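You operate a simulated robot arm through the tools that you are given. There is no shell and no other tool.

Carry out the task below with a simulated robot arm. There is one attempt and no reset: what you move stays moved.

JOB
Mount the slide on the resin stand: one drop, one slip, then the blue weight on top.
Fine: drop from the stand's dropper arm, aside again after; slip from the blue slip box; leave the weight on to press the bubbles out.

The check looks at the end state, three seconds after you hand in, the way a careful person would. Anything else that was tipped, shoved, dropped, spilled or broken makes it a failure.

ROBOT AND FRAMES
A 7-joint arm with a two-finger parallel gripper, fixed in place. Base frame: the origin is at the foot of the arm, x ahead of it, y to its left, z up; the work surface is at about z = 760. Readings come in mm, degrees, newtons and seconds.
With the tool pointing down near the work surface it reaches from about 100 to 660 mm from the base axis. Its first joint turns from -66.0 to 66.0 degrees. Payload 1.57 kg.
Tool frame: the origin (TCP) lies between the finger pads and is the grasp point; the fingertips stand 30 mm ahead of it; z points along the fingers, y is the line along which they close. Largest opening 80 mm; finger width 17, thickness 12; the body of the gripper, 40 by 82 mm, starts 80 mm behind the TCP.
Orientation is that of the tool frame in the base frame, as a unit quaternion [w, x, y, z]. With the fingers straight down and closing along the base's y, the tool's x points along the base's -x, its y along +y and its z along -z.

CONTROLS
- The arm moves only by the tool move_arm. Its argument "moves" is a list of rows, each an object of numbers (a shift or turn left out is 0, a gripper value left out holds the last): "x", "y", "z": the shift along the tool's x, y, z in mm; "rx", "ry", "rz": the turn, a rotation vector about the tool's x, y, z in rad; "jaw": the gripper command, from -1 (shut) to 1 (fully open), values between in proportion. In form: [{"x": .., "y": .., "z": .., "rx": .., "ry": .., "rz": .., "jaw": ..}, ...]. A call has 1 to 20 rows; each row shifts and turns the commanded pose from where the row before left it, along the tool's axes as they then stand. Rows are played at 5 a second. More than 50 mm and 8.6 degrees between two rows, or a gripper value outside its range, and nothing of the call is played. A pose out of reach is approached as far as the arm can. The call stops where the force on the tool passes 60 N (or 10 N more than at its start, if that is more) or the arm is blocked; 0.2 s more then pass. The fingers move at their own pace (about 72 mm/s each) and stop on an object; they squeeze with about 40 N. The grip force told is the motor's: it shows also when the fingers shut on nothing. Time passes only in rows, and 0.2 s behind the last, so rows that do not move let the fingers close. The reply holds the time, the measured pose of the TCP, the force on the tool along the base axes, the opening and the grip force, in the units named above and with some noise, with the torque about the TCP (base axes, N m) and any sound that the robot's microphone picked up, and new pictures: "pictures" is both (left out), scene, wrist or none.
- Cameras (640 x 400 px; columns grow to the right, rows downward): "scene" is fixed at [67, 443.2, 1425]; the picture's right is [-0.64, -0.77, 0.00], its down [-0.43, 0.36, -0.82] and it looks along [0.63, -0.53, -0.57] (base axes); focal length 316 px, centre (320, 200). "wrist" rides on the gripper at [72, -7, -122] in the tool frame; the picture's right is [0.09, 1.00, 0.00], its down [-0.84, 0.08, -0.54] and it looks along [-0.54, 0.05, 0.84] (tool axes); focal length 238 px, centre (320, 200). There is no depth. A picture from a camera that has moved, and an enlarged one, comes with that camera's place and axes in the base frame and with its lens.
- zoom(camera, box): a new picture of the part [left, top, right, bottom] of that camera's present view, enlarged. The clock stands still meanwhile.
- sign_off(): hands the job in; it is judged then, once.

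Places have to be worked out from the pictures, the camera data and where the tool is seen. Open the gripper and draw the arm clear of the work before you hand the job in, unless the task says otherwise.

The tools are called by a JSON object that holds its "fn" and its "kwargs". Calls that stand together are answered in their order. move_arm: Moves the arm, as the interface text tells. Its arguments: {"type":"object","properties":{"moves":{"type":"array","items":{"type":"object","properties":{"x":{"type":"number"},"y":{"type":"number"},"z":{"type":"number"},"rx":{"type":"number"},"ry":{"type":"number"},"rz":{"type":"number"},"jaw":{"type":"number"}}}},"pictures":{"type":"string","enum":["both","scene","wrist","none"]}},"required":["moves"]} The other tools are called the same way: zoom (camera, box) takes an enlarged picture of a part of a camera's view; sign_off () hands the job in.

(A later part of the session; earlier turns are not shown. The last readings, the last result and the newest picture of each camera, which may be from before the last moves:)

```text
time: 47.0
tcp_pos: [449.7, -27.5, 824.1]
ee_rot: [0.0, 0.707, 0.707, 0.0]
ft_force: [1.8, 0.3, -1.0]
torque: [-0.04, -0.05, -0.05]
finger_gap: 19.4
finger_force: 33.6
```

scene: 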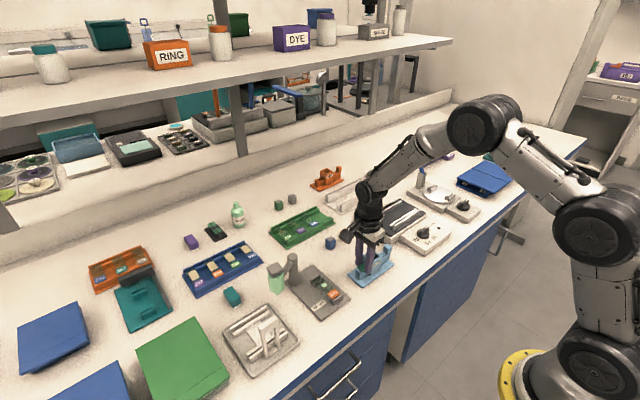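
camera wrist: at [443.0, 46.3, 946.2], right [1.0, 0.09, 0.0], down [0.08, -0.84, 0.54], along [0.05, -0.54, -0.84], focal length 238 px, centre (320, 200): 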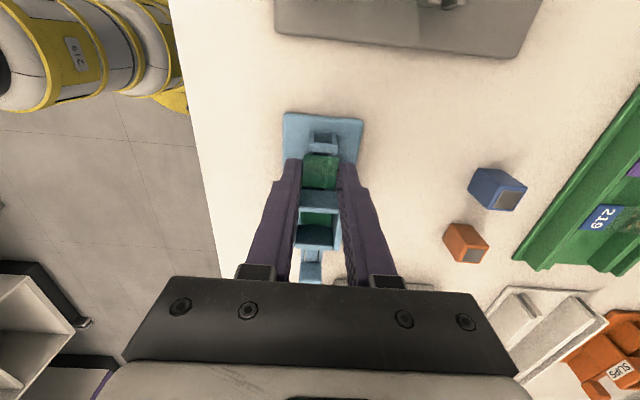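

The gap shrank to 19.4 mm, about the rail width, so I must look at what the slip did before moving.

{"fn": "zoom", "kwargs": {"camera": "scene", "box": [340, 230, 395, 285]}}

{"fn": "zoom", "kwargs": {"camera": "wrist", "box": [260, 110, 380, 220]}}

```text
7.27 times, centred on (368, 258) of scene
camera zoom: at [67.1, 443.2, 1425.0], right [-0.64, -0.77, 0.0], down [-0.43, 0.36, -0.82], along [0.63, -0.53, -0.57], focal length 2300 px, centre (-26, -218)
```

zoom: 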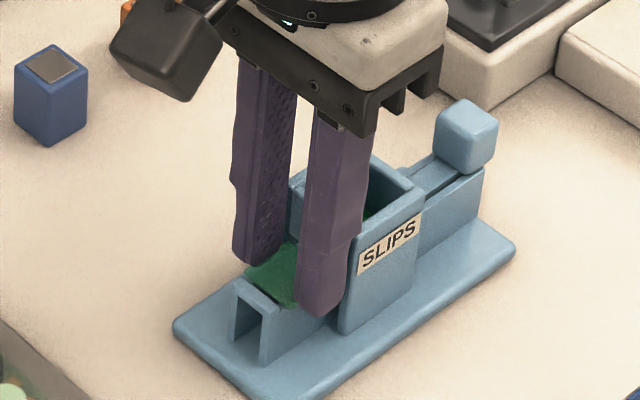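

```text
3.64 times, centred on (320, 165) of wrist
camera zoom: at [443.2, 46.3, 946.2], right [1.0, 0.09, 0.0], down [0.08, -0.84, 0.54], along [0.05, -0.54, -0.84], focal length 867 px, centre (320, 327)
```

zoom: 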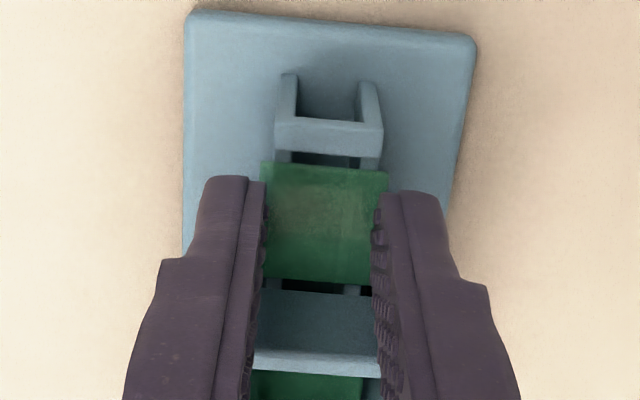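

The reading suggests the slip may be held on the tapered tip ends, or that the tips are on the rails. I'll enlarge the contact closely before deciding.

{"fn": "zoom", "kwargs": {"camera": "wrist", "box": [290, 140, 350, 190]}}

{"fn": "zoom", "kwargs": {"camera": "scene", "box": [352, 248, 376, 272]}}

```text
8.00 times, centred on (320, 165) of wrist
camera zoom: at [443.2, 46.3, 946.2], right [1.0, 0.09, 0.0], down [0.08, -0.84, 0.54], along [0.05, -0.54, -0.84], focal length 1907 px, centre (320, 480)
```

zoom: 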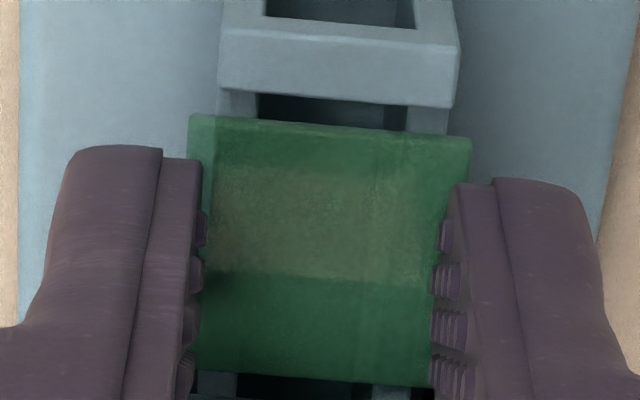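

```text
16.00 times, centred on (364, 260) of scene
camera zoom: at [67.1, 443.2, 1425.0], right [-0.64, -0.77, 0.0], down [-0.43, 0.36, -0.82], along [0.63, -0.53, -0.57], focal length 5060 px, centre (-384, -760)
```

zoom: 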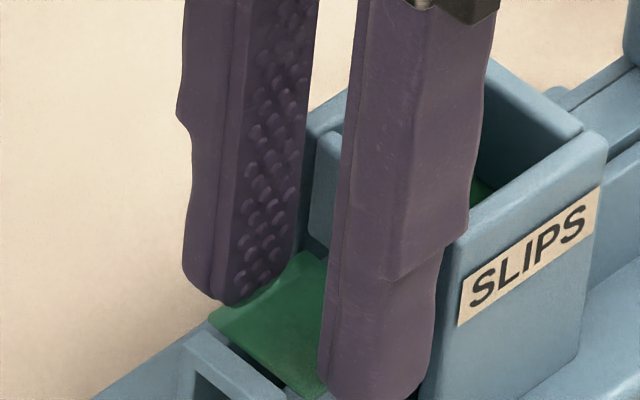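

The pads overlap the slip's edges in the picture while the slip has not moved, so the tips likely closed just above it. I'll reopen, confirm the slip is unchanged, and lower 6 mm more before closing again.

{"fn": "move_arm", "kwargs": {"moves": [{"jaw": -0.3}, {"jaw": 0.0}, {"jaw": 0.1}, {}], "pictures": "both"}}

{"fn": "zoom", "kwargs": {"camera": "wrist", "box": [270, 120, 370, 200]}}

{"fn": "zoom", "kwargs": {"camera": "scene", "box": [348, 240, 388, 280]}}

```text
time: 48.0
tcp_pos: [449.2, -27.3, 822.9]
ee_rot: [0.0, 0.707, 0.707, 0.0]
ft_force: [-1.2, 0.2, 0.4]
torque: [0.01, 0.0, -0.01]
finger_gap: 44.0
finger_force: 0.0
camera wrist: at [443.0, 46.3, 946.2], right [1.0, 0.09, 0.0], down [0.08, -0.84, 0.54], along [0.05, -0.54, -0.84], focal length 238 px, centre (320, 200)
```

scene: 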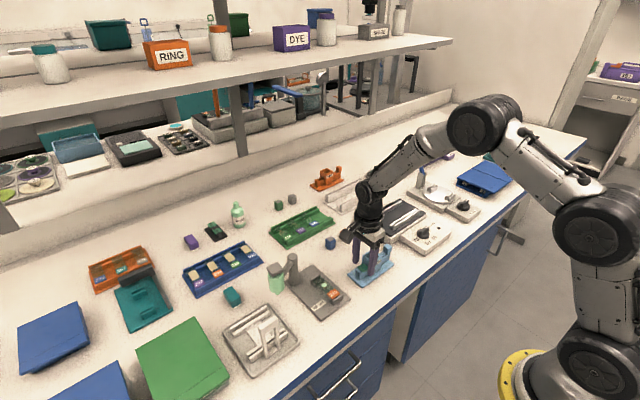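
wrist: 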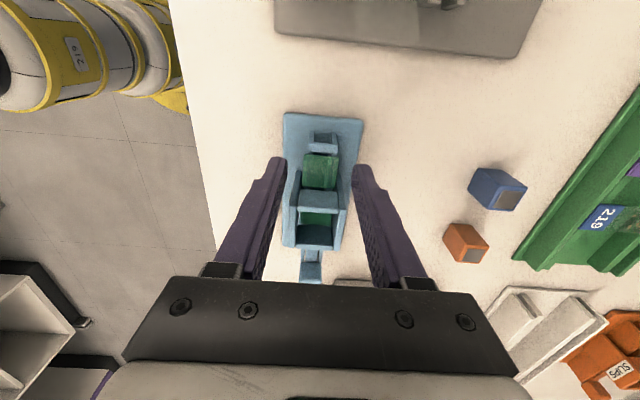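

```text
5.00 times, centred on (320, 160) of wrist
camera zoom: at [443.0, 46.3, 946.2], right [1.0, 0.09, 0.0], down [0.08, -0.84, 0.54], along [0.05, -0.54, -0.84], focal length 1192 px, centre (320, 400)
```

zoom: 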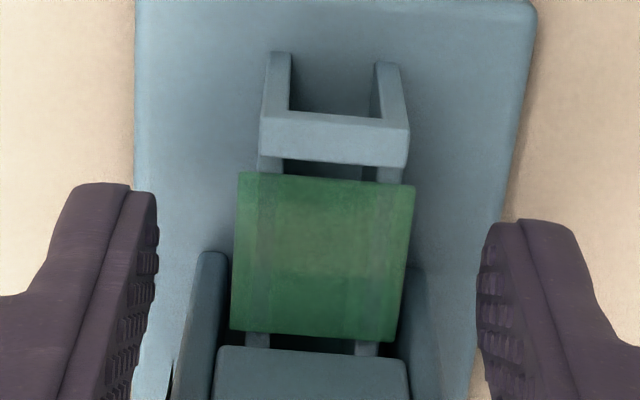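

```text
10.00 times, centred on (368, 260) of scene
camera zoom: at [67.0, 443.2, 1425.0], right [-0.64, -0.77, 0.0], down [-0.43, 0.36, -0.82], along [0.63, -0.53, -0.57], focal length 3162 px, centre (-160, -400)
```

zoom: 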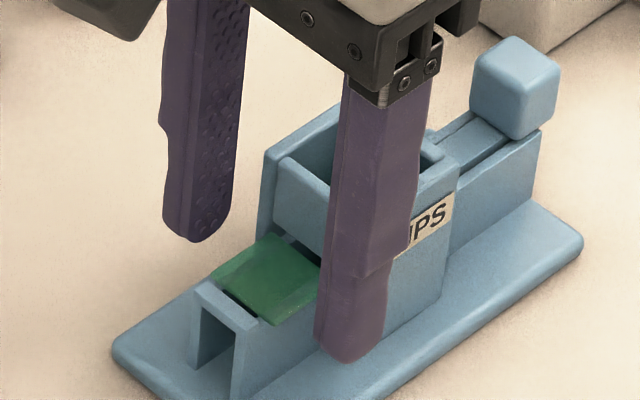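

The slip is intact and unmoved on its rails, fingers open on both sides. I lower 6 mm and close step by step, watching gap and force.

{"fn": "move_arm", "kwargs": {"moves": [{"z": 3}, {"z": 3}, {"jaw": -0.2}, {"jaw": -0.35}, {"jaw": -0.4}, {}, {}], "pictures": "none"}}

{"fn": "move_arm", "kwargs": {"moves": [{"jaw": -0.44}, {}, {}], "pictures": "wrist"}}

{"fn": "zoom", "kwargs": {"camera": "wrist", "box": [270, 120, 370, 200]}}

{"fn": "zoom", "kwargs": {"camera": "scene", "box": [348, 240, 388, 280]}}

```text
time: 49.6
tcp_pos: [448.8, -27.2, 818.1]
ee_rot: [0.0, 0.706, 0.708, 0.001]
ft_force: [0.4, -0.1, -0.2]
torque: [0.01, 0.02, 0.02]
finger_gap: 24.0
finger_force: 0.0
```

```text
time: 50.4
tcp_pos: [449.5, -26.3, 817.0]
ee_rot: [0.0, 0.708, 0.707, 0.001]
ft_force: [0.2, 0.8, -0.1]
torque: [-0.03, 0.02, 0.0]
finger_gap: 23.4
finger_force: 0.6
camera wrist: at [443.0, 46.5, 940.4], right [1.0, 0.09, 0.0], down [0.08, -0.84, 0.54], along [0.05, -0.54, -0.84], focal length 238 px, centre (320, 200)
```

wrist: 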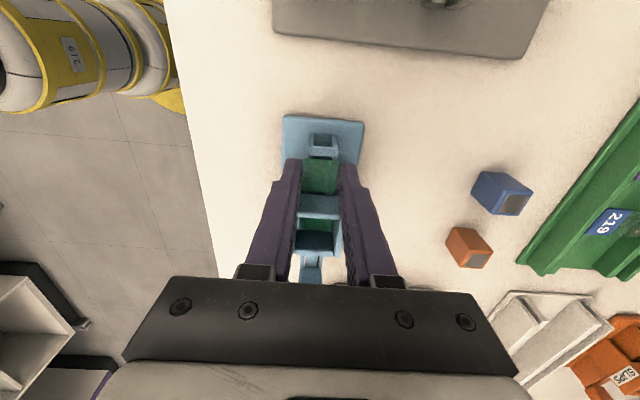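

```text
5.00 times, centred on (320, 160) of wrist
camera zoom: at [443.0, 46.5, 940.4], right [1.0, 0.09, 0.0], down [0.08, -0.84, 0.54], along [0.05, -0.54, -0.84], focal length 1192 px, centre (320, 400)
```

zoom: 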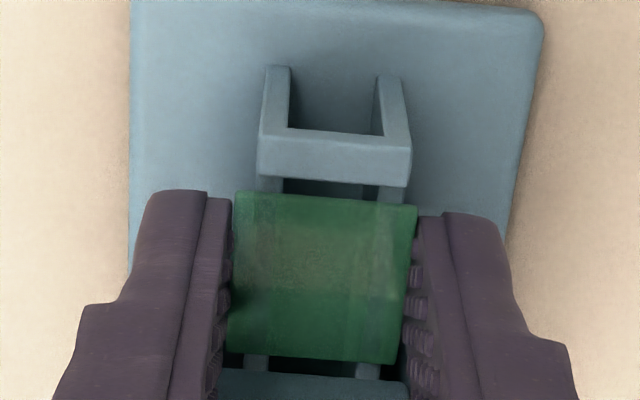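

```text
10.00 times, centred on (368, 260) of scene
camera zoom: at [67.0, 443.2, 1425.0], right [-0.64, -0.77, 0.0], down [-0.43, 0.36, -0.82], along [0.63, -0.53, -0.57], focal length 3162 px, centre (-160, -400)
```

zoom: 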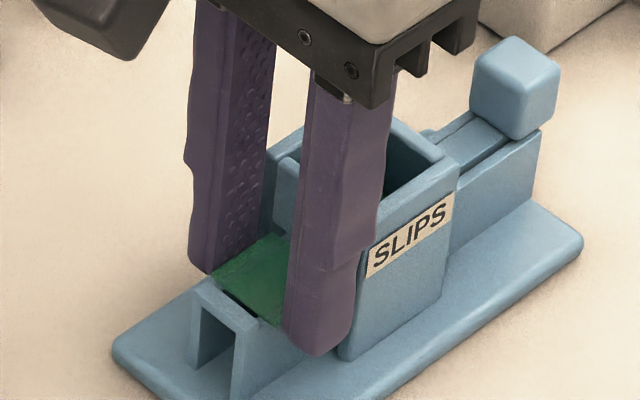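

Now the pads sit against the slip's edges: gap 23.4 mm against a command of 22.4 mm, with a very gentle force. That should hold a featherweight slip, so I tighten slightly and lift 4 mm to test.

{"fn": "move_arm", "kwargs": {"moves": [{"jaw": -0.46}, {}, {"z": -1}, {"z": -1.5}, {"z": -1.5}, {}], "pictures": "both"}}

{"fn": "zoom", "kwargs": {"camera": "wrist", "box": [270, 120, 370, 200]}}

{"fn": "zoom", "kwargs": {"camera": "scene", "box": [348, 240, 388, 280]}}

```text
time: 51.8
tcp_pos: [448.9, -26.0, 822.7]
ee_rot: [0.0, 0.707, 0.707, 0.0]
ft_force: [0.1, 0.6, 0.1]
torque: [0.02, 0.01, -0.04]
finger_gap: 22.7
finger_force: 4.1
camera wrist: at [442.5, 46.6, 944.9], right [1.0, 0.09, 0.0], down [0.08, -0.84, 0.54], along [0.05, -0.54, -0.84], focal length 238 px, centre (320, 200)
```

scene: 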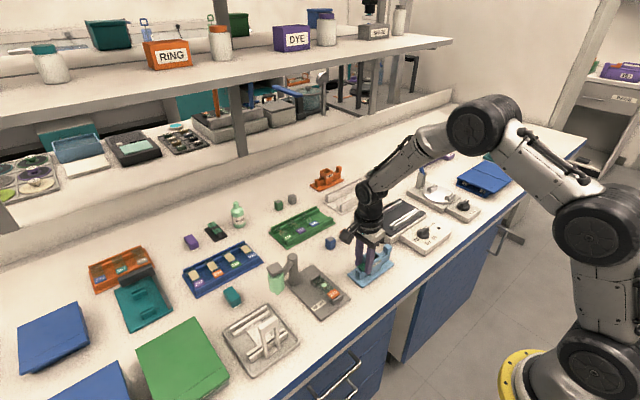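
wrist: 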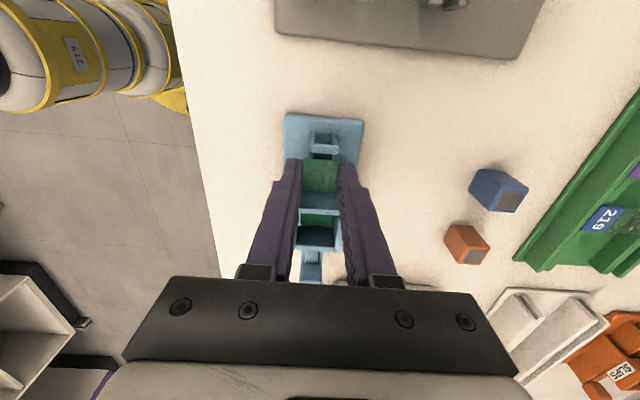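

```text
5.00 times, centred on (320, 160) of wrist
camera zoom: at [442.5, 46.6, 944.9], right [1.0, 0.09, 0.0], down [0.08, -0.84, 0.54], along [0.05, -0.54, -0.84], focal length 1192 px, centre (320, 400)
```

zoom: 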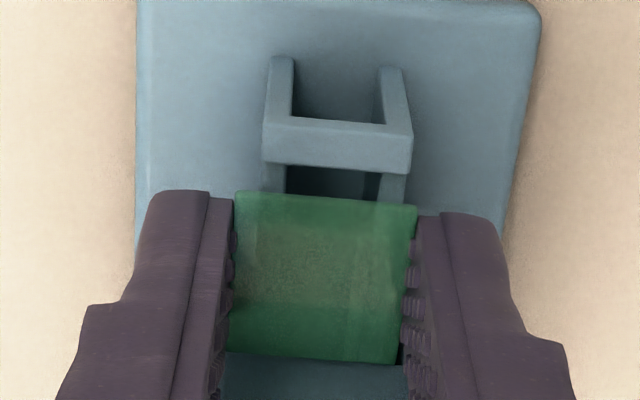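

```text
10.00 times, centred on (368, 260) of scene
camera zoom: at [67.0, 443.2, 1425.0], right [-0.64, -0.77, 0.0], down [-0.43, 0.36, -0.82], along [0.63, -0.53, -0.57], focal length 3162 px, centre (-160, -400)
```

zoom: 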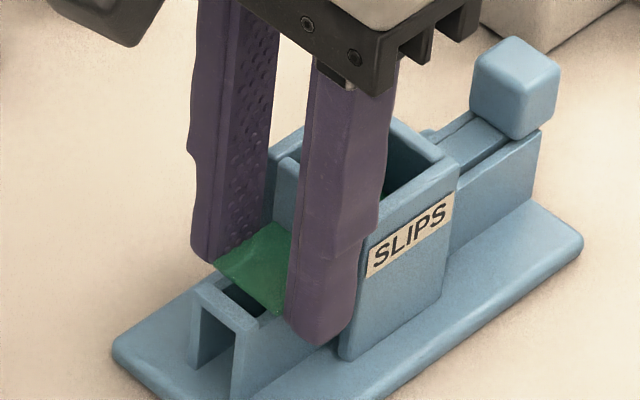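

The slip came up cleanly with the fingers, roughly 7 mm above the tip ends. For a smaller release height I set it back on the rails, open slightly, rise 3 mm and grip it nearer the tips.

{"fn": "move_arm", "kwargs": {"moves": [{"z": 2}, {"z": 2}, {}, {"jaw": -0.4}, {"jaw": -0.3}, {}, {"z": -1.5}, {"z": -1.5}, {"jaw": -0.38}, {"jaw": -0.43}, {"jaw": -0.46}, {}, {}], "pictures": "both"}}

{"fn": "zoom", "kwargs": {"camera": "wrist", "box": [270, 120, 370, 200]}}

{"fn": "zoom", "kwargs": {"camera": "scene", "box": [348, 240, 388, 280]}}

```text
time: 54.6
tcp_pos: [449.1, -25.9, 820.4]
ee_rot: [0.001, 0.707, 0.707, 0.0]
ft_force: [-0.2, 0.8, 0.9]
torque: [0.0, 0.01, -0.03]
finger_gap: 22.8
finger_force: 4.2
camera wrist: at [442.6, 46.9, 943.6], right [1.0, 0.09, 0.0], down [0.08, -0.84, 0.54], along [0.05, -0.54, -0.84], focal length 238 px, centre (320, 200)
```

scene: 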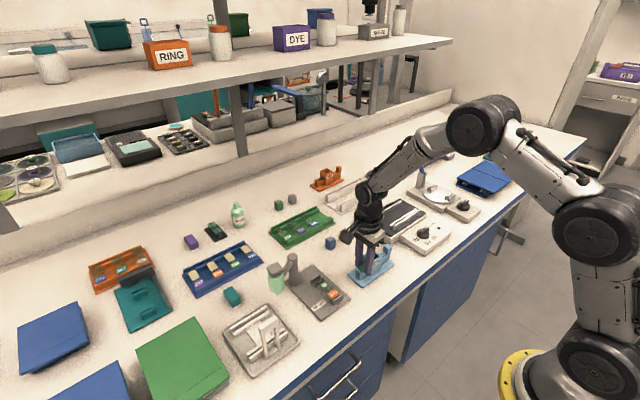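
wrist: 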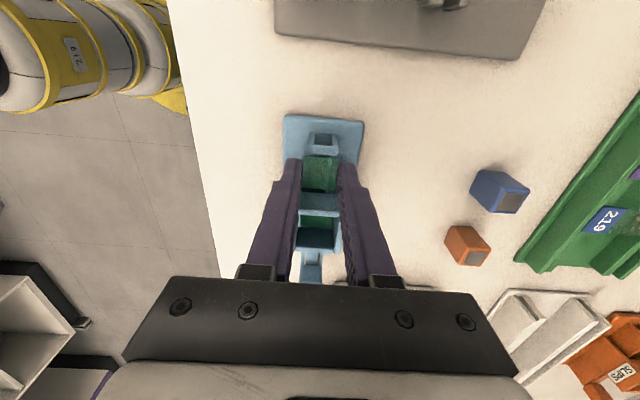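

```text
5.00 times, centred on (320, 160) of wrist
camera zoom: at [442.6, 46.9, 943.6], right [1.0, 0.09, 0.0], down [0.08, -0.84, 0.54], along [0.05, -0.54, -0.84], focal length 1192 px, centre (320, 400)
```

zoom: 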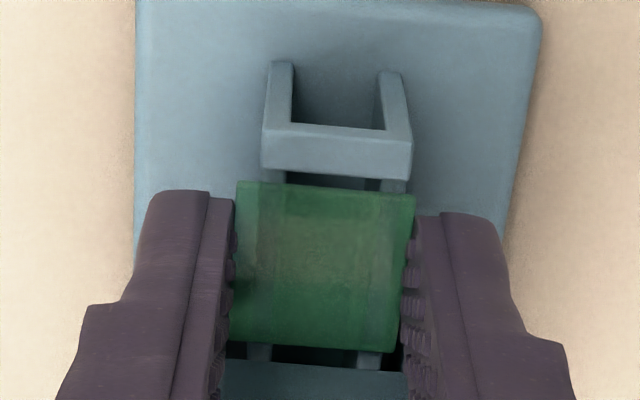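

```text
10.00 times, centred on (368, 260) of scene
camera zoom: at [67.0, 443.2, 1425.0], right [-0.64, -0.77, 0.0], down [-0.43, 0.36, -0.82], along [0.63, -0.53, -0.57], focal length 3162 px, centre (-160, -400)
```

zoom: 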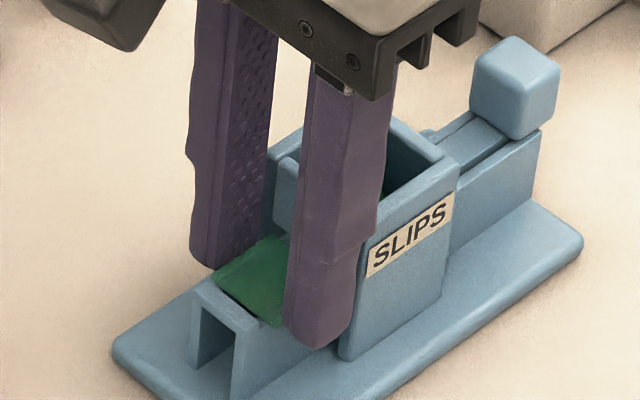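

The grip reads the same as before (22.8 mm, 4.2 N), now nearer the tips. I lift 5 mm slowly and check that the slip comes along.

{"fn": "move_arm", "kwargs": {"moves": [{"z": -1}, {"z": -2}, {"z": -2}, {}], "pictures": "wrist"}}

{"fn": "zoom", "kwargs": {"camera": "wrist", "box": [270, 120, 370, 200]}}

{"fn": "zoom", "kwargs": {"camera": "scene", "box": [348, 240, 388, 280]}}

```text
time: 55.6
tcp_pos: [449.1, -26.4, 825.3]
ee_rot: [0.0, 0.707, 0.707, -0.001]
ft_force: [0.0, -0.1, 0.0]
torque: [-0.02, -0.01, 0.05]
finger_gap: 22.7
finger_force: 0.6
camera wrist: at [443.0, 47.0, 948.6], right [1.0, 0.09, 0.0], down [0.08, -0.84, 0.54], along [0.05, -0.54, -0.84], focal length 238 px, centre (320, 200)
```

wrist: 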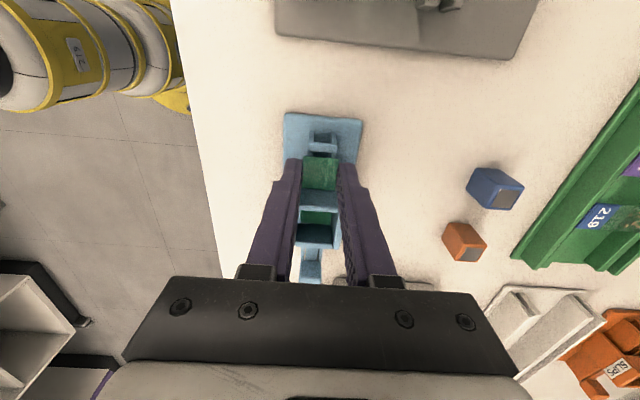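

```text
5.00 times, centred on (320, 160) of wrist
camera zoom: at [443.0, 47.0, 948.6], right [1.0, 0.09, 0.0], down [0.08, -0.84, 0.54], along [0.05, -0.54, -0.84], focal length 1192 px, centre (320, 400)
```

zoom: 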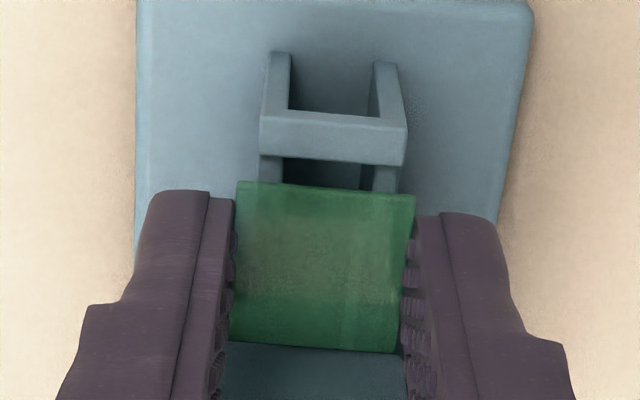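

```text
10.00 times, centred on (368, 260) of scene
camera zoom: at [67.0, 443.2, 1425.0], right [-0.64, -0.77, 0.0], down [-0.43, 0.36, -0.82], along [0.63, -0.53, -0.57], focal length 3162 px, centre (-160, -400)
```

zoom: 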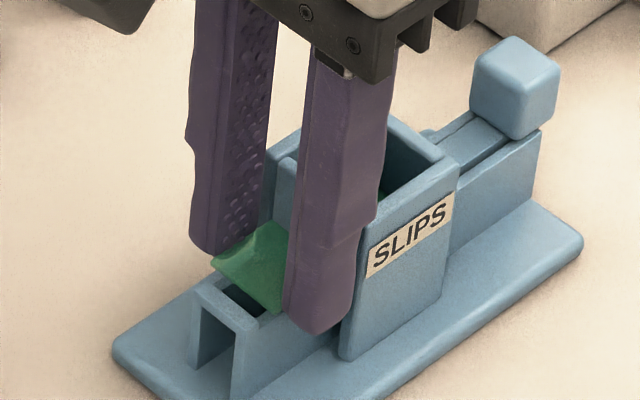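

The slip hangs level between the fingers, about 4–5 mm above the tip ends and centred on the tool. I tighten a touch, lift to about z = 950 and turn the tool back by 90°.

{"fn": "move_arm", "kwargs": {"moves": [{"jaw": -0.48}, {"z": -10}, {"z": -20}, {"z": -30}, {"z": -35}, {"z": -30}, {}], "pictures": "wrist"}}

{"fn": "zoom", "kwargs": {"camera": "wrist", "box": [270, 120, 370, 200]}}

```text
time: 57.2
tcp_pos: [450.5, -27.3, 950.9]
ee_rot: [0.0, 0.707, 0.707, 0.0]
ft_force: [-0.2, -0.1, 0.2]
torque: [-0.02, 0.0, 0.0]
finger_gap: 22.5
finger_force: 8.3
camera wrist: at [442.5, 46.1, 1073.8], right [1.0, 0.09, 0.0], down [0.08, -0.84, 0.54], along [0.05, -0.54, -0.84], focal length 238 px, centre (320, 200)
```

wrist: 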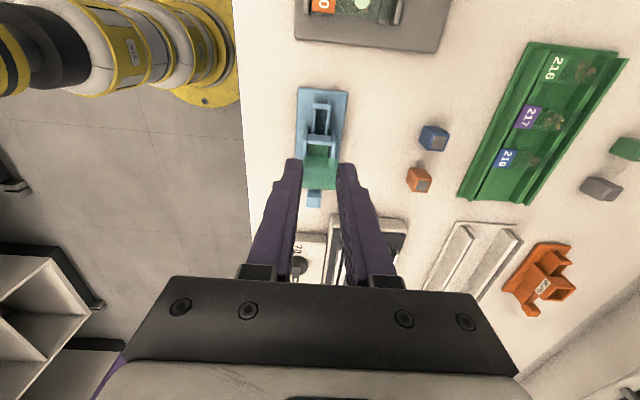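

```text
5.00 times, centred on (320, 160) of wrist
camera zoom: at [442.5, 46.1, 1073.8], right [1.0, 0.09, 0.0], down [0.08, -0.84, 0.54], along [0.05, -0.54, -0.84], focal length 1192 px, centre (320, 400)
```

zoom: 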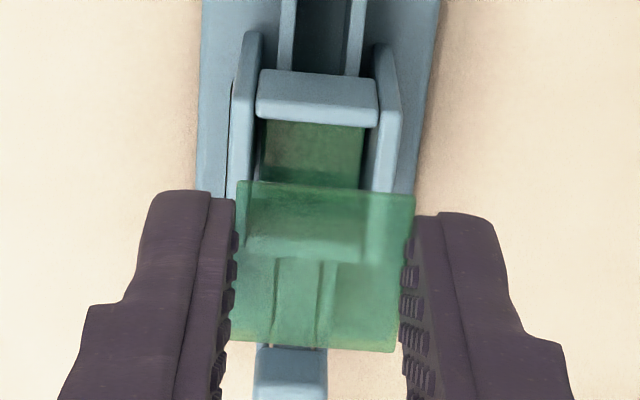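

The slip is held securely and the outlet is empty behind it (only one came out). I turn back by -90° and then carry it toward the resin stand at this height.

{"fn": "move_arm", "kwargs": {"moves": [{"rz": -0.1428}, {"rz": -0.1428}, {"rz": -0.1428}, {"rz": -0.1428}, {"rz": -0.1428}, {"rz": -0.1428}, {"rz": -0.1428}, {"rz": -0.1428}, {"rz": -0.1428}, {"rz": -0.1428}, {"rz": -0.1428}, {"x": -6, "y": 20}, {"x": -6, "y": 25}, {"x": -6, "y": 25}, {"x": -6, "y": 25}, {"x": -4, "y": 18}, {}, {}], "pictures": "both"}}

{"fn": "zoom", "kwargs": {"camera": "wrist", "box": [260, 80, 380, 200]}}

{"fn": "zoom", "kwargs": {"camera": "scene", "box": [280, 200, 360, 310]}}

```text
time: 61.0
tcp_pos: [476.4, 86.6, 950.2]
ee_rot: [0.0, 0.0, 1.0, 0.0]
ft_force: [0.2, 0.8, 0.4]
torque: [0.03, 0.02, 0.01]
finger_gap: 22.2
finger_force: 12.4
camera wrist: at [404.6, 81.8, 1073.6], right [-0.09, 1.0, 0.0], down [0.84, 0.08, 0.54], along [0.54, 0.05, -0.84], focal length 238 px, centre (320, 200)
```

scene: 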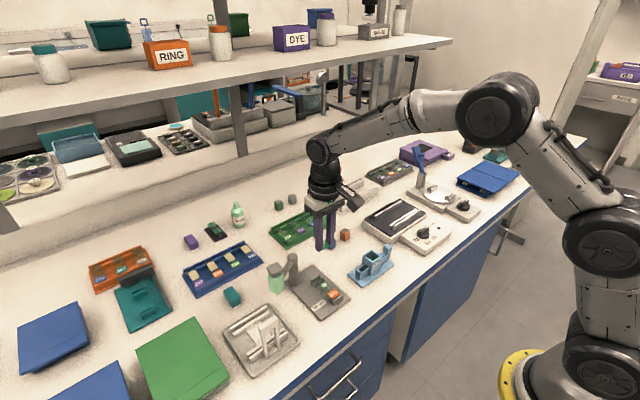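
wrist: 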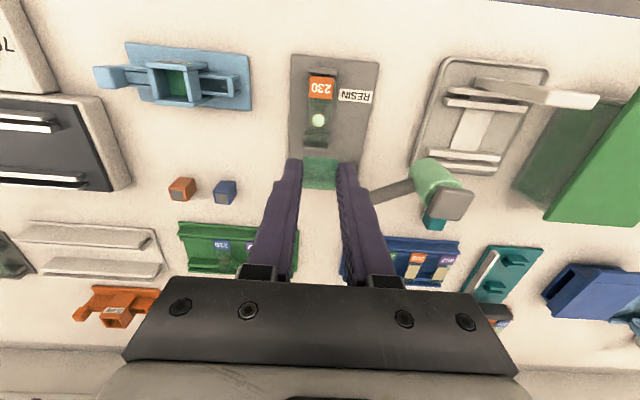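

```text
3.33 times, centred on (320, 140) of wrist
camera zoom: at [404.6, 81.8, 1073.6], right [-0.09, 1.0, 0.0], down [0.84, 0.08, 0.54], along [0.54, 0.05, -0.84], focal length 794 px, centre (320, 400)
```

zoom: 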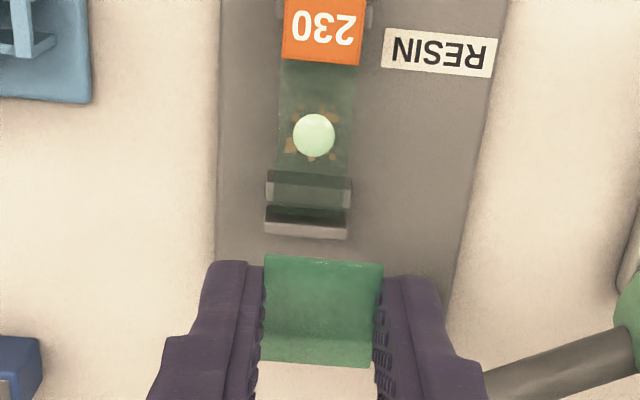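

```text
3.64 times, centred on (320, 255) of scene
camera zoom: at [67.0, 443.2, 1425.0], right [-0.64, -0.77, 0.0], down [-0.43, 0.36, -0.82], along [0.63, -0.53, -0.57], focal length 1150 px, centre (320, 0)
```

zoom: 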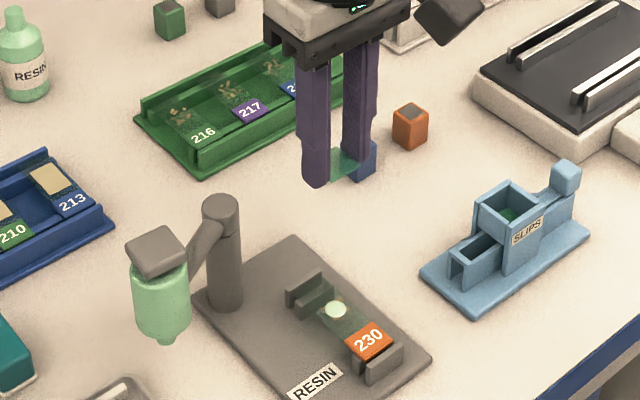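

The slip is over the stand, tool at (476.4, 86.6) and the drop at about (477.4, 86). I ease the squeeze a touch and descend to about z = 838 to check the alignment.

{"fn": "move_arm", "kwargs": {"moves": [{"x": -1, "jaw": -0.465}, {"z": 25}, {"z": 30}, {"z": 30}, {"z": 20}, {"z": 7}, {}], "pictures": "both"}}

{"fn": "zoom", "kwargs": {"camera": "wrist", "box": [260, 80, 380, 200]}}

{"fn": "zoom", "kwargs": {"camera": "scene", "box": [295, 235, 355, 305]}}

```text
time: 62.6
tcp_pos: [478.9, 88.2, 838.8]
ee_rot: [-0.001, 0.0, 1.0, 0.0]
ft_force: [0.1, -0.7, 0.0]
torque: [-0.02, 0.0, -0.02]
finger_gap: 22.2
finger_force: 11.9
camera wrist: at [406.6, 82.3, 961.6], right [-0.09, 1.0, 0.0], down [0.84, 0.08, 0.54], along [0.54, 0.05, -0.84], focal length 238 px, centre (320, 200)
```

scene: 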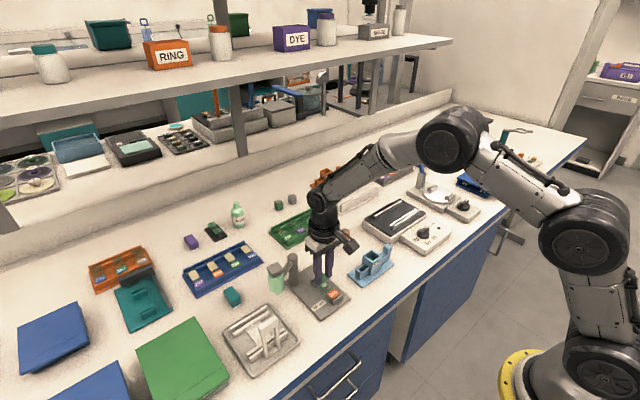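
wrist: 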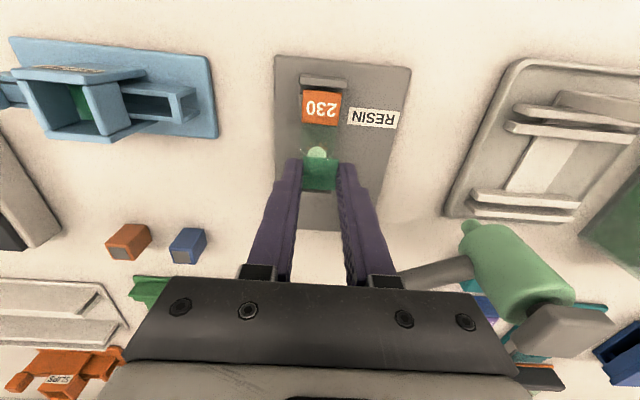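

```text
3.33 times, centred on (320, 140) of wrist
camera zoom: at [406.6, 82.3, 961.6], right [-0.09, 1.0, 0.0], down [0.84, 0.08, 0.54], along [0.54, 0.05, -0.84], focal length 794 px, centre (320, 400)
```

zoom: 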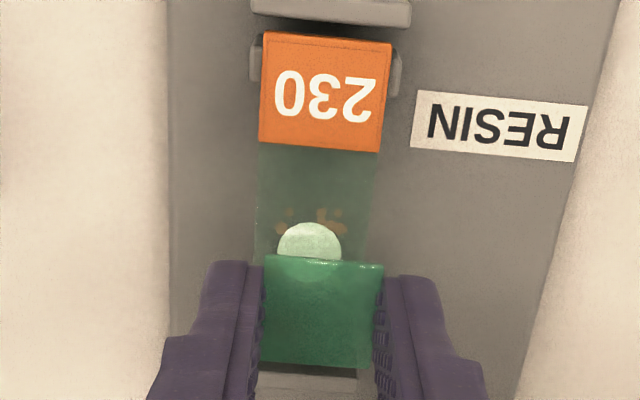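

```text
5.71 times, centred on (325, 270) of scene
camera zoom: at [67.0, 443.2, 1425.0], right [-0.64, -0.77, 0.0], down [-0.43, 0.36, -0.82], along [0.63, -0.53, -0.57], focal length 1807 px, centre (291, -200)
```

zoom: 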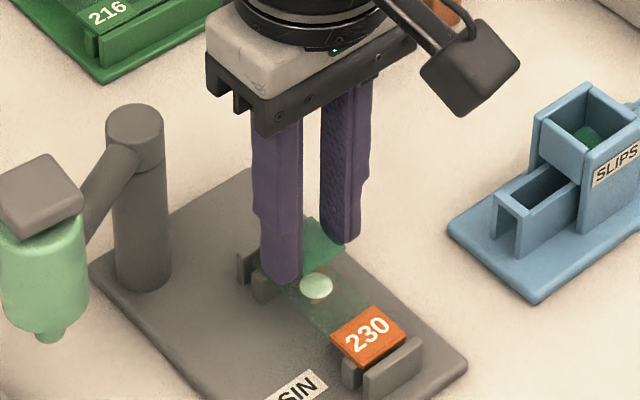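

The slip appears about 2 mm too far in +y and 2–3 mm in +x relative to the drop and slide centre line. I take another reading at rest to average out the noise before correcting.

{"fn": "move_arm", "kwargs": {"moves": [{}], "pictures": "wrist"}}

{"fn": "zoom", "kwargs": {"camera": "wrist", "box": [280, 130, 360, 200]}}

{"fn": "zoom", "kwargs": {"camera": "scene", "box": [305, 255, 345, 295]}}

```text
time: 63.0
tcp_pos: [478.5, 87.0, 838.9]
ee_rot: [0.0, 0.0, 1.0, 0.001]
ft_force: [-0.5, 0.2, 0.0]
torque: [0.02, 0.02, 0.02]
finger_gap: 22.2
finger_force: 11.2
camera wrist: at [406.6, 82.3, 961.8], right [-0.09, 1.0, 0.0], down [0.84, 0.08, 0.54], along [0.54, 0.05, -0.84], focal length 238 px, centre (320, 200)
```

wrist: 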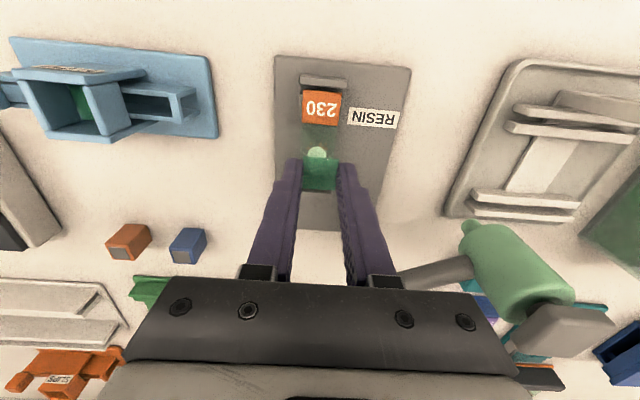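

```text
5.71 times, centred on (320, 165) of wrist
camera zoom: at [406.6, 82.3, 961.8], right [-0.09, 1.0, 0.0], down [0.84, 0.08, 0.54], along [0.54, 0.05, -0.84], focal length 1362 px, centre (320, 400)
```

zoom: 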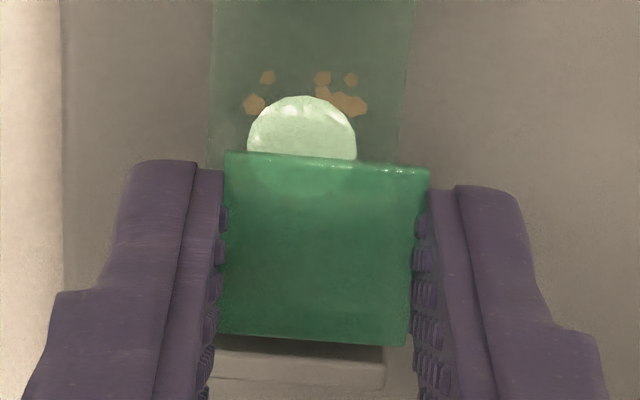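

```text
10.00 times, centred on (325, 275) of scene
camera zoom: at [67.0, 443.2, 1425.0], right [-0.64, -0.77, 0.0], down [-0.43, 0.36, -0.82], along [0.63, -0.53, -0.57], focal length 3162 px, centre (270, -550)
```

zoom: 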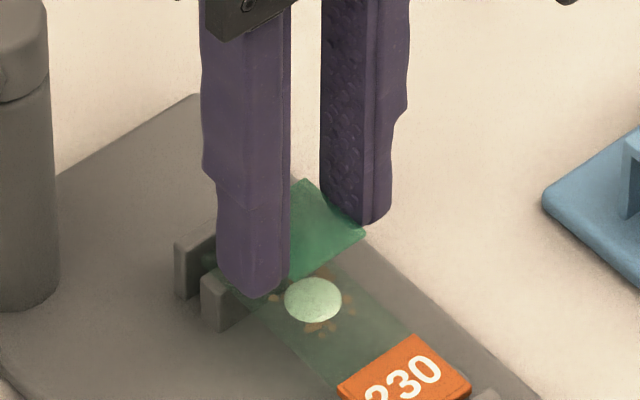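

Averaged, the slip is about 2 mm off in both x and y from the drop. I correct by (-1.8, -2) and descend to tips roughly 5 mm above the slide.

{"fn": "move_arm", "kwargs": {"moves": [{"x": 1.8, "y": -2}, {"z": 7}, {"z": 5}, {"z": 2}, {}], "pictures": "both"}}

{"fn": "zoom", "kwargs": {"camera": "wrist", "box": [280, 130, 360, 200]}}

{"fn": "zoom", "kwargs": {"camera": "scene", "box": [305, 255, 345, 295]}}

```text
time: 64.2
tcp_pos: [476.0, 84.7, 824.4]
ee_rot: [-0.001, 0.0, 1.0, 0.0]
ft_force: [0.0, 0.9, -0.7]
torque: [0.04, 0.02, -0.05]
finger_gap: 22.4
finger_force: 12.2
camera wrist: at [404.3, 79.3, 947.4], right [-0.09, 1.0, 0.0], down [0.84, 0.08, 0.54], along [0.54, 0.05, -0.84], focal length 238 px, centre (320, 200)
```

scene: 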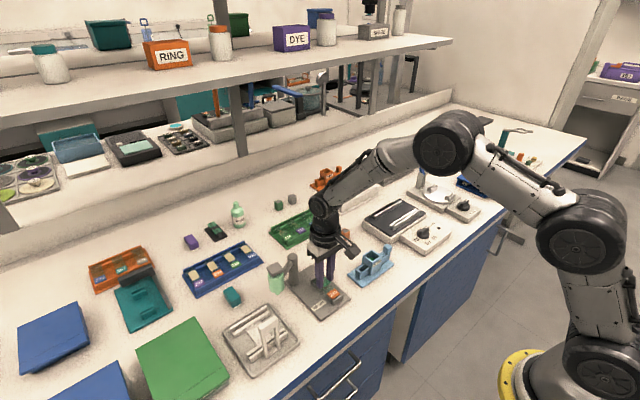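
wrist: 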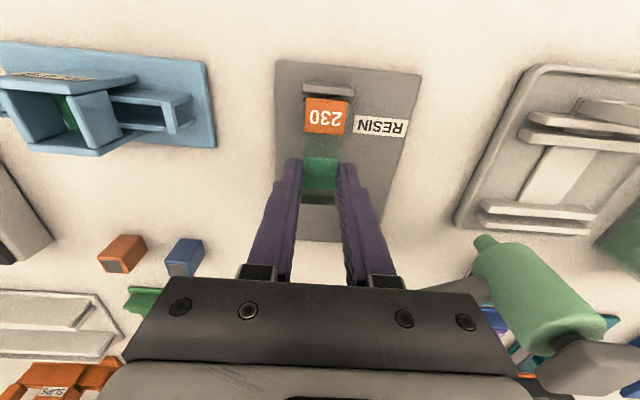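

```text
5.71 times, centred on (320, 165) of wrist
camera zoom: at [404.3, 79.3, 947.4], right [-0.09, 1.0, 0.0], down [0.84, 0.08, 0.54], along [0.54, 0.05, -0.84], focal length 1362 px, centre (320, 400)
```

zoom: 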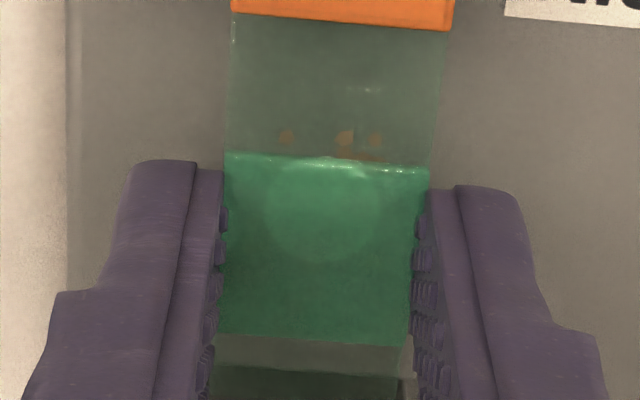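

```text
10.00 times, centred on (325, 275) of scene
camera zoom: at [67.0, 443.2, 1425.0], right [-0.64, -0.77, 0.0], down [-0.43, 0.36, -0.82], along [0.63, -0.53, -0.57], focal length 3162 px, centre (270, -550)
```

zoom: 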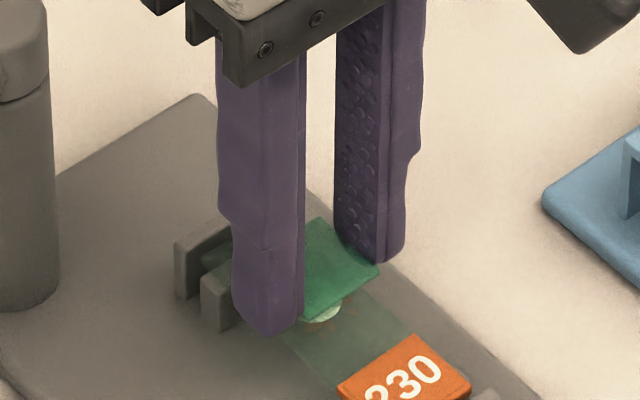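

Through the slip I can see the drop nearly centred beneath it, and the slip lies within the slide's width. I lower 3 mm more, to about 1–2 mm tip clearance, and watch the force.

{"fn": "move_arm", "kwargs": {"moves": [{"x": -0.5, "z": 1.5}, {"z": 1.5}, {}], "pictures": "none"}}

{"fn": "zoom", "kwargs": {"camera": "scene", "box": [305, 255, 345, 295]}}

{"fn": "zoom", "kwargs": {"camera": "wrist", "box": [280, 130, 360, 200]}}

```text
time: 65.0
tcp_pos: [477.6, 84.6, 820.9]
ee_rot: [0.0, 0.0, 1.0, 0.0]
ft_force: [-0.7, 0.0, 0.0]
torque: [-0.01, -0.01, 0.01]
finger_gap: 22.1
finger_force: 12.5
```

```text
10.00 times, centred on (325, 275) of scene
camera zoom: at [67.0, 443.2, 1425.0], right [-0.64, -0.77, 0.0], down [-0.43, 0.36, -0.82], along [0.63, -0.53, -0.57], focal length 3162 px, centre (270, -550)
```

zoom: 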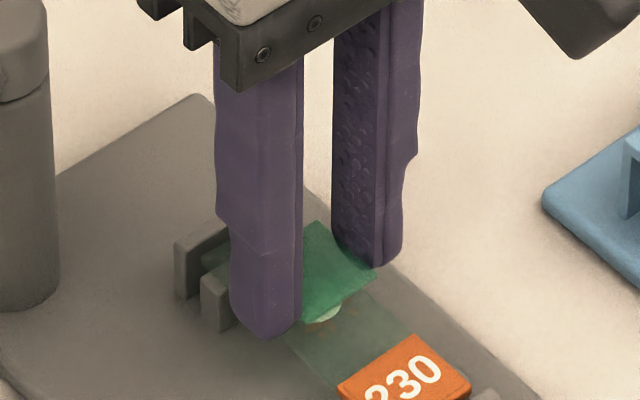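

```text
5.71 times, centred on (320, 165) of wrist
camera zoom: at [405.4, 79.2, 944.9], right [-0.09, 1.0, 0.0], down [0.84, 0.08, 0.54], along [0.54, 0.05, -0.84], focal length 1362 px, centre (320, 400)
```

zoom: 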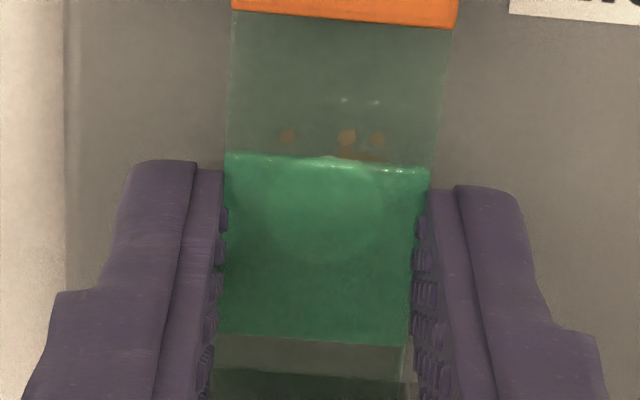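

No contact yet. One more millimetre down with a force check, then the release.

{"fn": "move_arm", "kwargs": {"moves": [{"z": 1}, {}], "pictures": "none"}}

```text
time: 65.6
tcp_pos: [476.3, 83.7, 821.5]
ee_rot: [0.0, 0.0, 1.0, 0.001]
ft_force: [-0.2, 0.7, 0.4]
torque: [-0.02, 0.01, 0.0]
finger_gap: 22.2
finger_force: 11.7
```

Still no contact force, and the slip is aligned by picture. I open the fingers gradually to let the slip slide down onto the drop.

{"fn": "move_arm", "kwargs": {"moves": [{"jaw": -0.44}, {"jaw": -0.42}, {"jaw": -0.4}, {"jaw": -0.38}, {"jaw": -0.36}, {"jaw": -0.34}, {}, {}], "pictures": "both"}}

{"fn": "zoom", "kwargs": {"camera": "wrist", "box": [280, 130, 360, 200]}}

{"fn": "zoom", "kwargs": {"camera": "scene", "box": [305, 255, 345, 295]}}

```text
time: 67.4
tcp_pos: [477.2, 85.4, 822.0]
ee_rot: [0.0, 0.0, 1.0, 0.0]
ft_force: [0.4, -0.1, -0.9]
torque: [0.0, 0.01, 0.03]
finger_gap: 26.5
finger_force: 0.0
camera wrist: at [405.1, 79.5, 944.1], right [-0.09, 1.0, 0.0], down [0.84, 0.08, 0.54], along [0.54, 0.05, -0.84], focal length 238 px, centre (320, 200)
```

scene: 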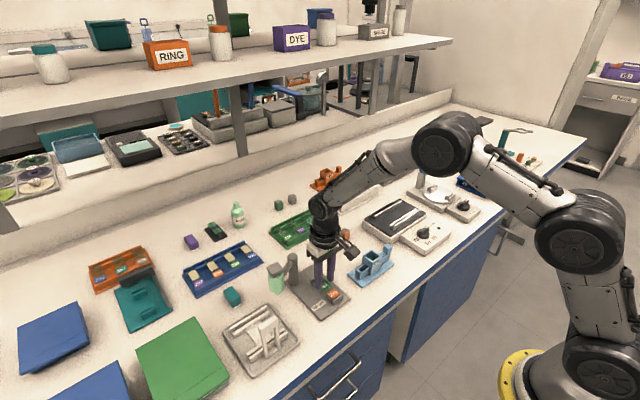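
wrist: 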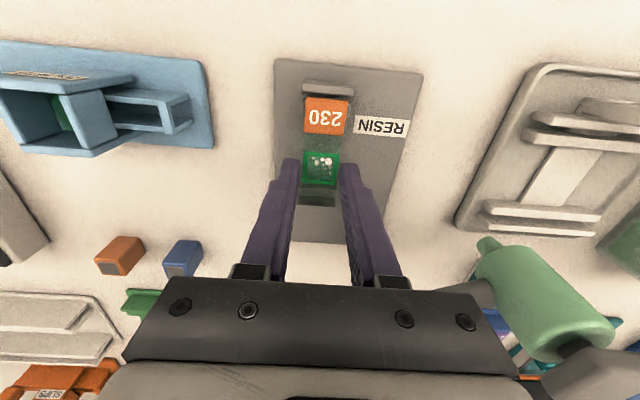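

```text
5.71 times, centred on (320, 165) of wrist
camera zoom: at [405.1, 79.5, 944.1], right [-0.09, 1.0, 0.0], down [0.84, 0.08, 0.54], along [0.54, 0.05, -0.84], focal length 1362 px, centre (320, 400)
```

zoom: 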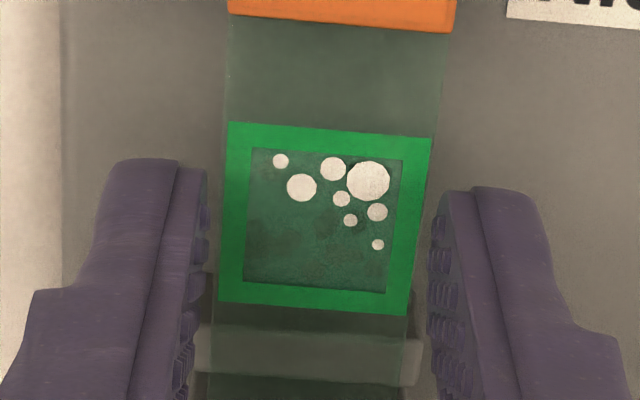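

```text
10.00 times, centred on (325, 275) of scene
camera zoom: at [67.0, 443.2, 1425.0], right [-0.64, -0.77, 0.0], down [-0.43, 0.36, -0.82], along [0.63, -0.53, -0.57], focal length 3162 px, centre (270, -550)
```

zoom: 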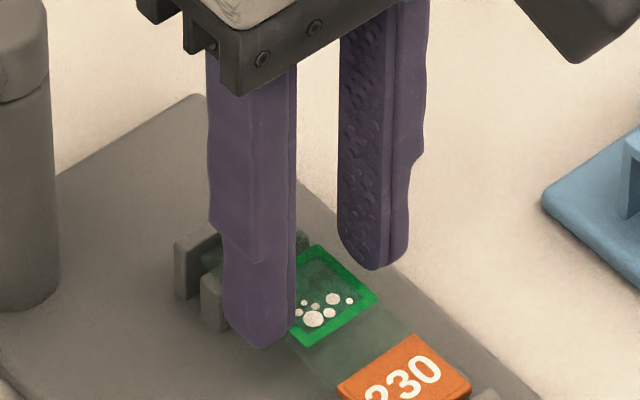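

The slip has settled flat over the drop, centred at about (477.9, 86.3), with bubbles that the weight is to press out. I open a bit more, lift straight up and head toward the blue weight.

{"fn": "move_arm", "kwargs": {"moves": [{"jaw": -0.2}, {"jaw": -0.1}, {"z": -10}, {"z": -30}, {"z": -45}, {"z": -45}, {"x": -15, "y": -30}, {"x": -16, "y": -30}, {"x": -16, "y": -30}, {"x": -16, "y": -31}, {}], "pictures": "both"}}

{"fn": "zoom", "kwargs": {"camera": "wrist", "box": [240, 100, 400, 220]}}

{"fn": "zoom", "kwargs": {"camera": "scene", "box": [295, 245, 355, 305]}}

{"fn": "zoom", "kwargs": {"camera": "scene", "box": [300, 200, 380, 270]}}

```text
time: 69.8
tcp_pos: [539.5, -37.2, 952.8]
ee_rot: [0.0, 0.0, 1.0, 0.0]
ft_force: [0.5, 0.1, 0.8]
torque: [-0.03, 0.01, 0.02]
finger_gap: 35.6
finger_force: 0.0
camera wrist: at [467.7, -42.6, 1074.4], right [-0.09, 1.0, 0.0], down [0.84, 0.08, 0.54], along [0.54, 0.05, -0.84], focal length 238 px, centre (320, 200)
```

scene: 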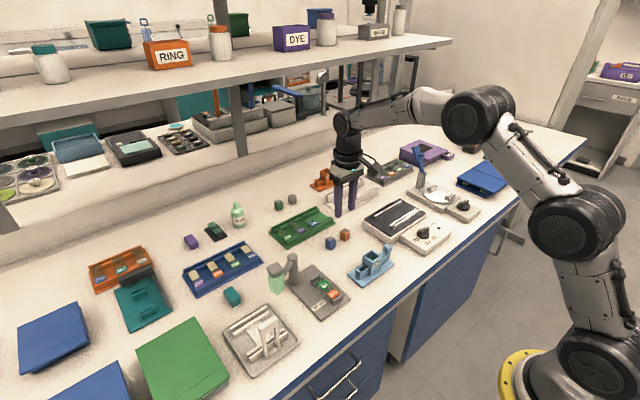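
wrist: 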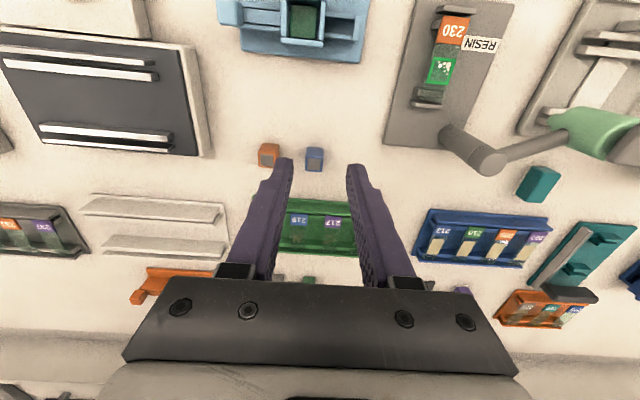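

```text
3.33 times, centred on (320, 160) of wrist
camera zoom: at [467.7, -42.6, 1074.4], right [-0.09, 1.0, 0.0], down [0.84, 0.08, 0.54], along [0.54, 0.05, -0.84], focal length 794 px, centre (320, 333)
```

zoom: 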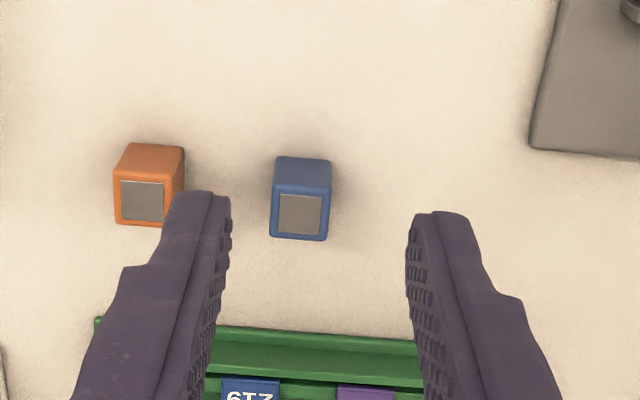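

```text
6.67 times, centred on (325, 275) of scene
camera zoom: at [67.0, 443.2, 1425.0], right [-0.64, -0.77, 0.0], down [-0.43, 0.36, -0.82], along [0.63, -0.53, -0.57], focal length 2108 px, centre (287, -300)
```

zoom: 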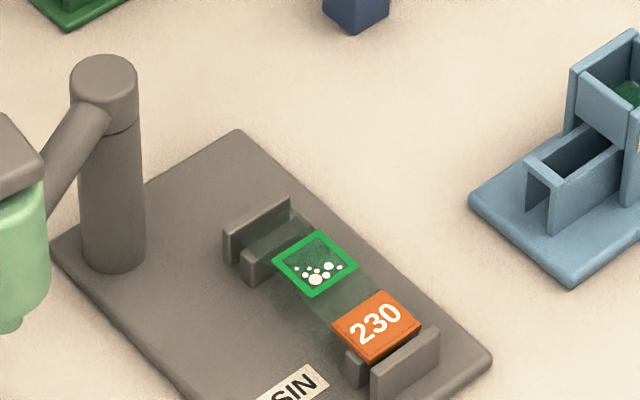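

```text
5.71 times, centred on (340, 235) of scene
camera zoom: at [67.0, 443.2, 1425.0], right [-0.64, -0.77, 0.0], down [-0.43, 0.36, -0.82], along [0.63, -0.53, -0.57], focal length 1807 px, centre (206, 0)
```

zoom: 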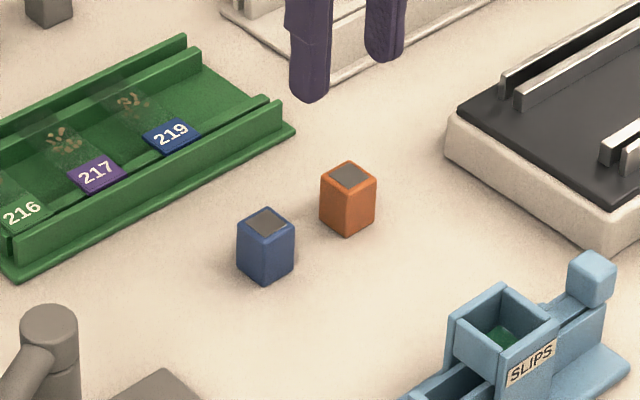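

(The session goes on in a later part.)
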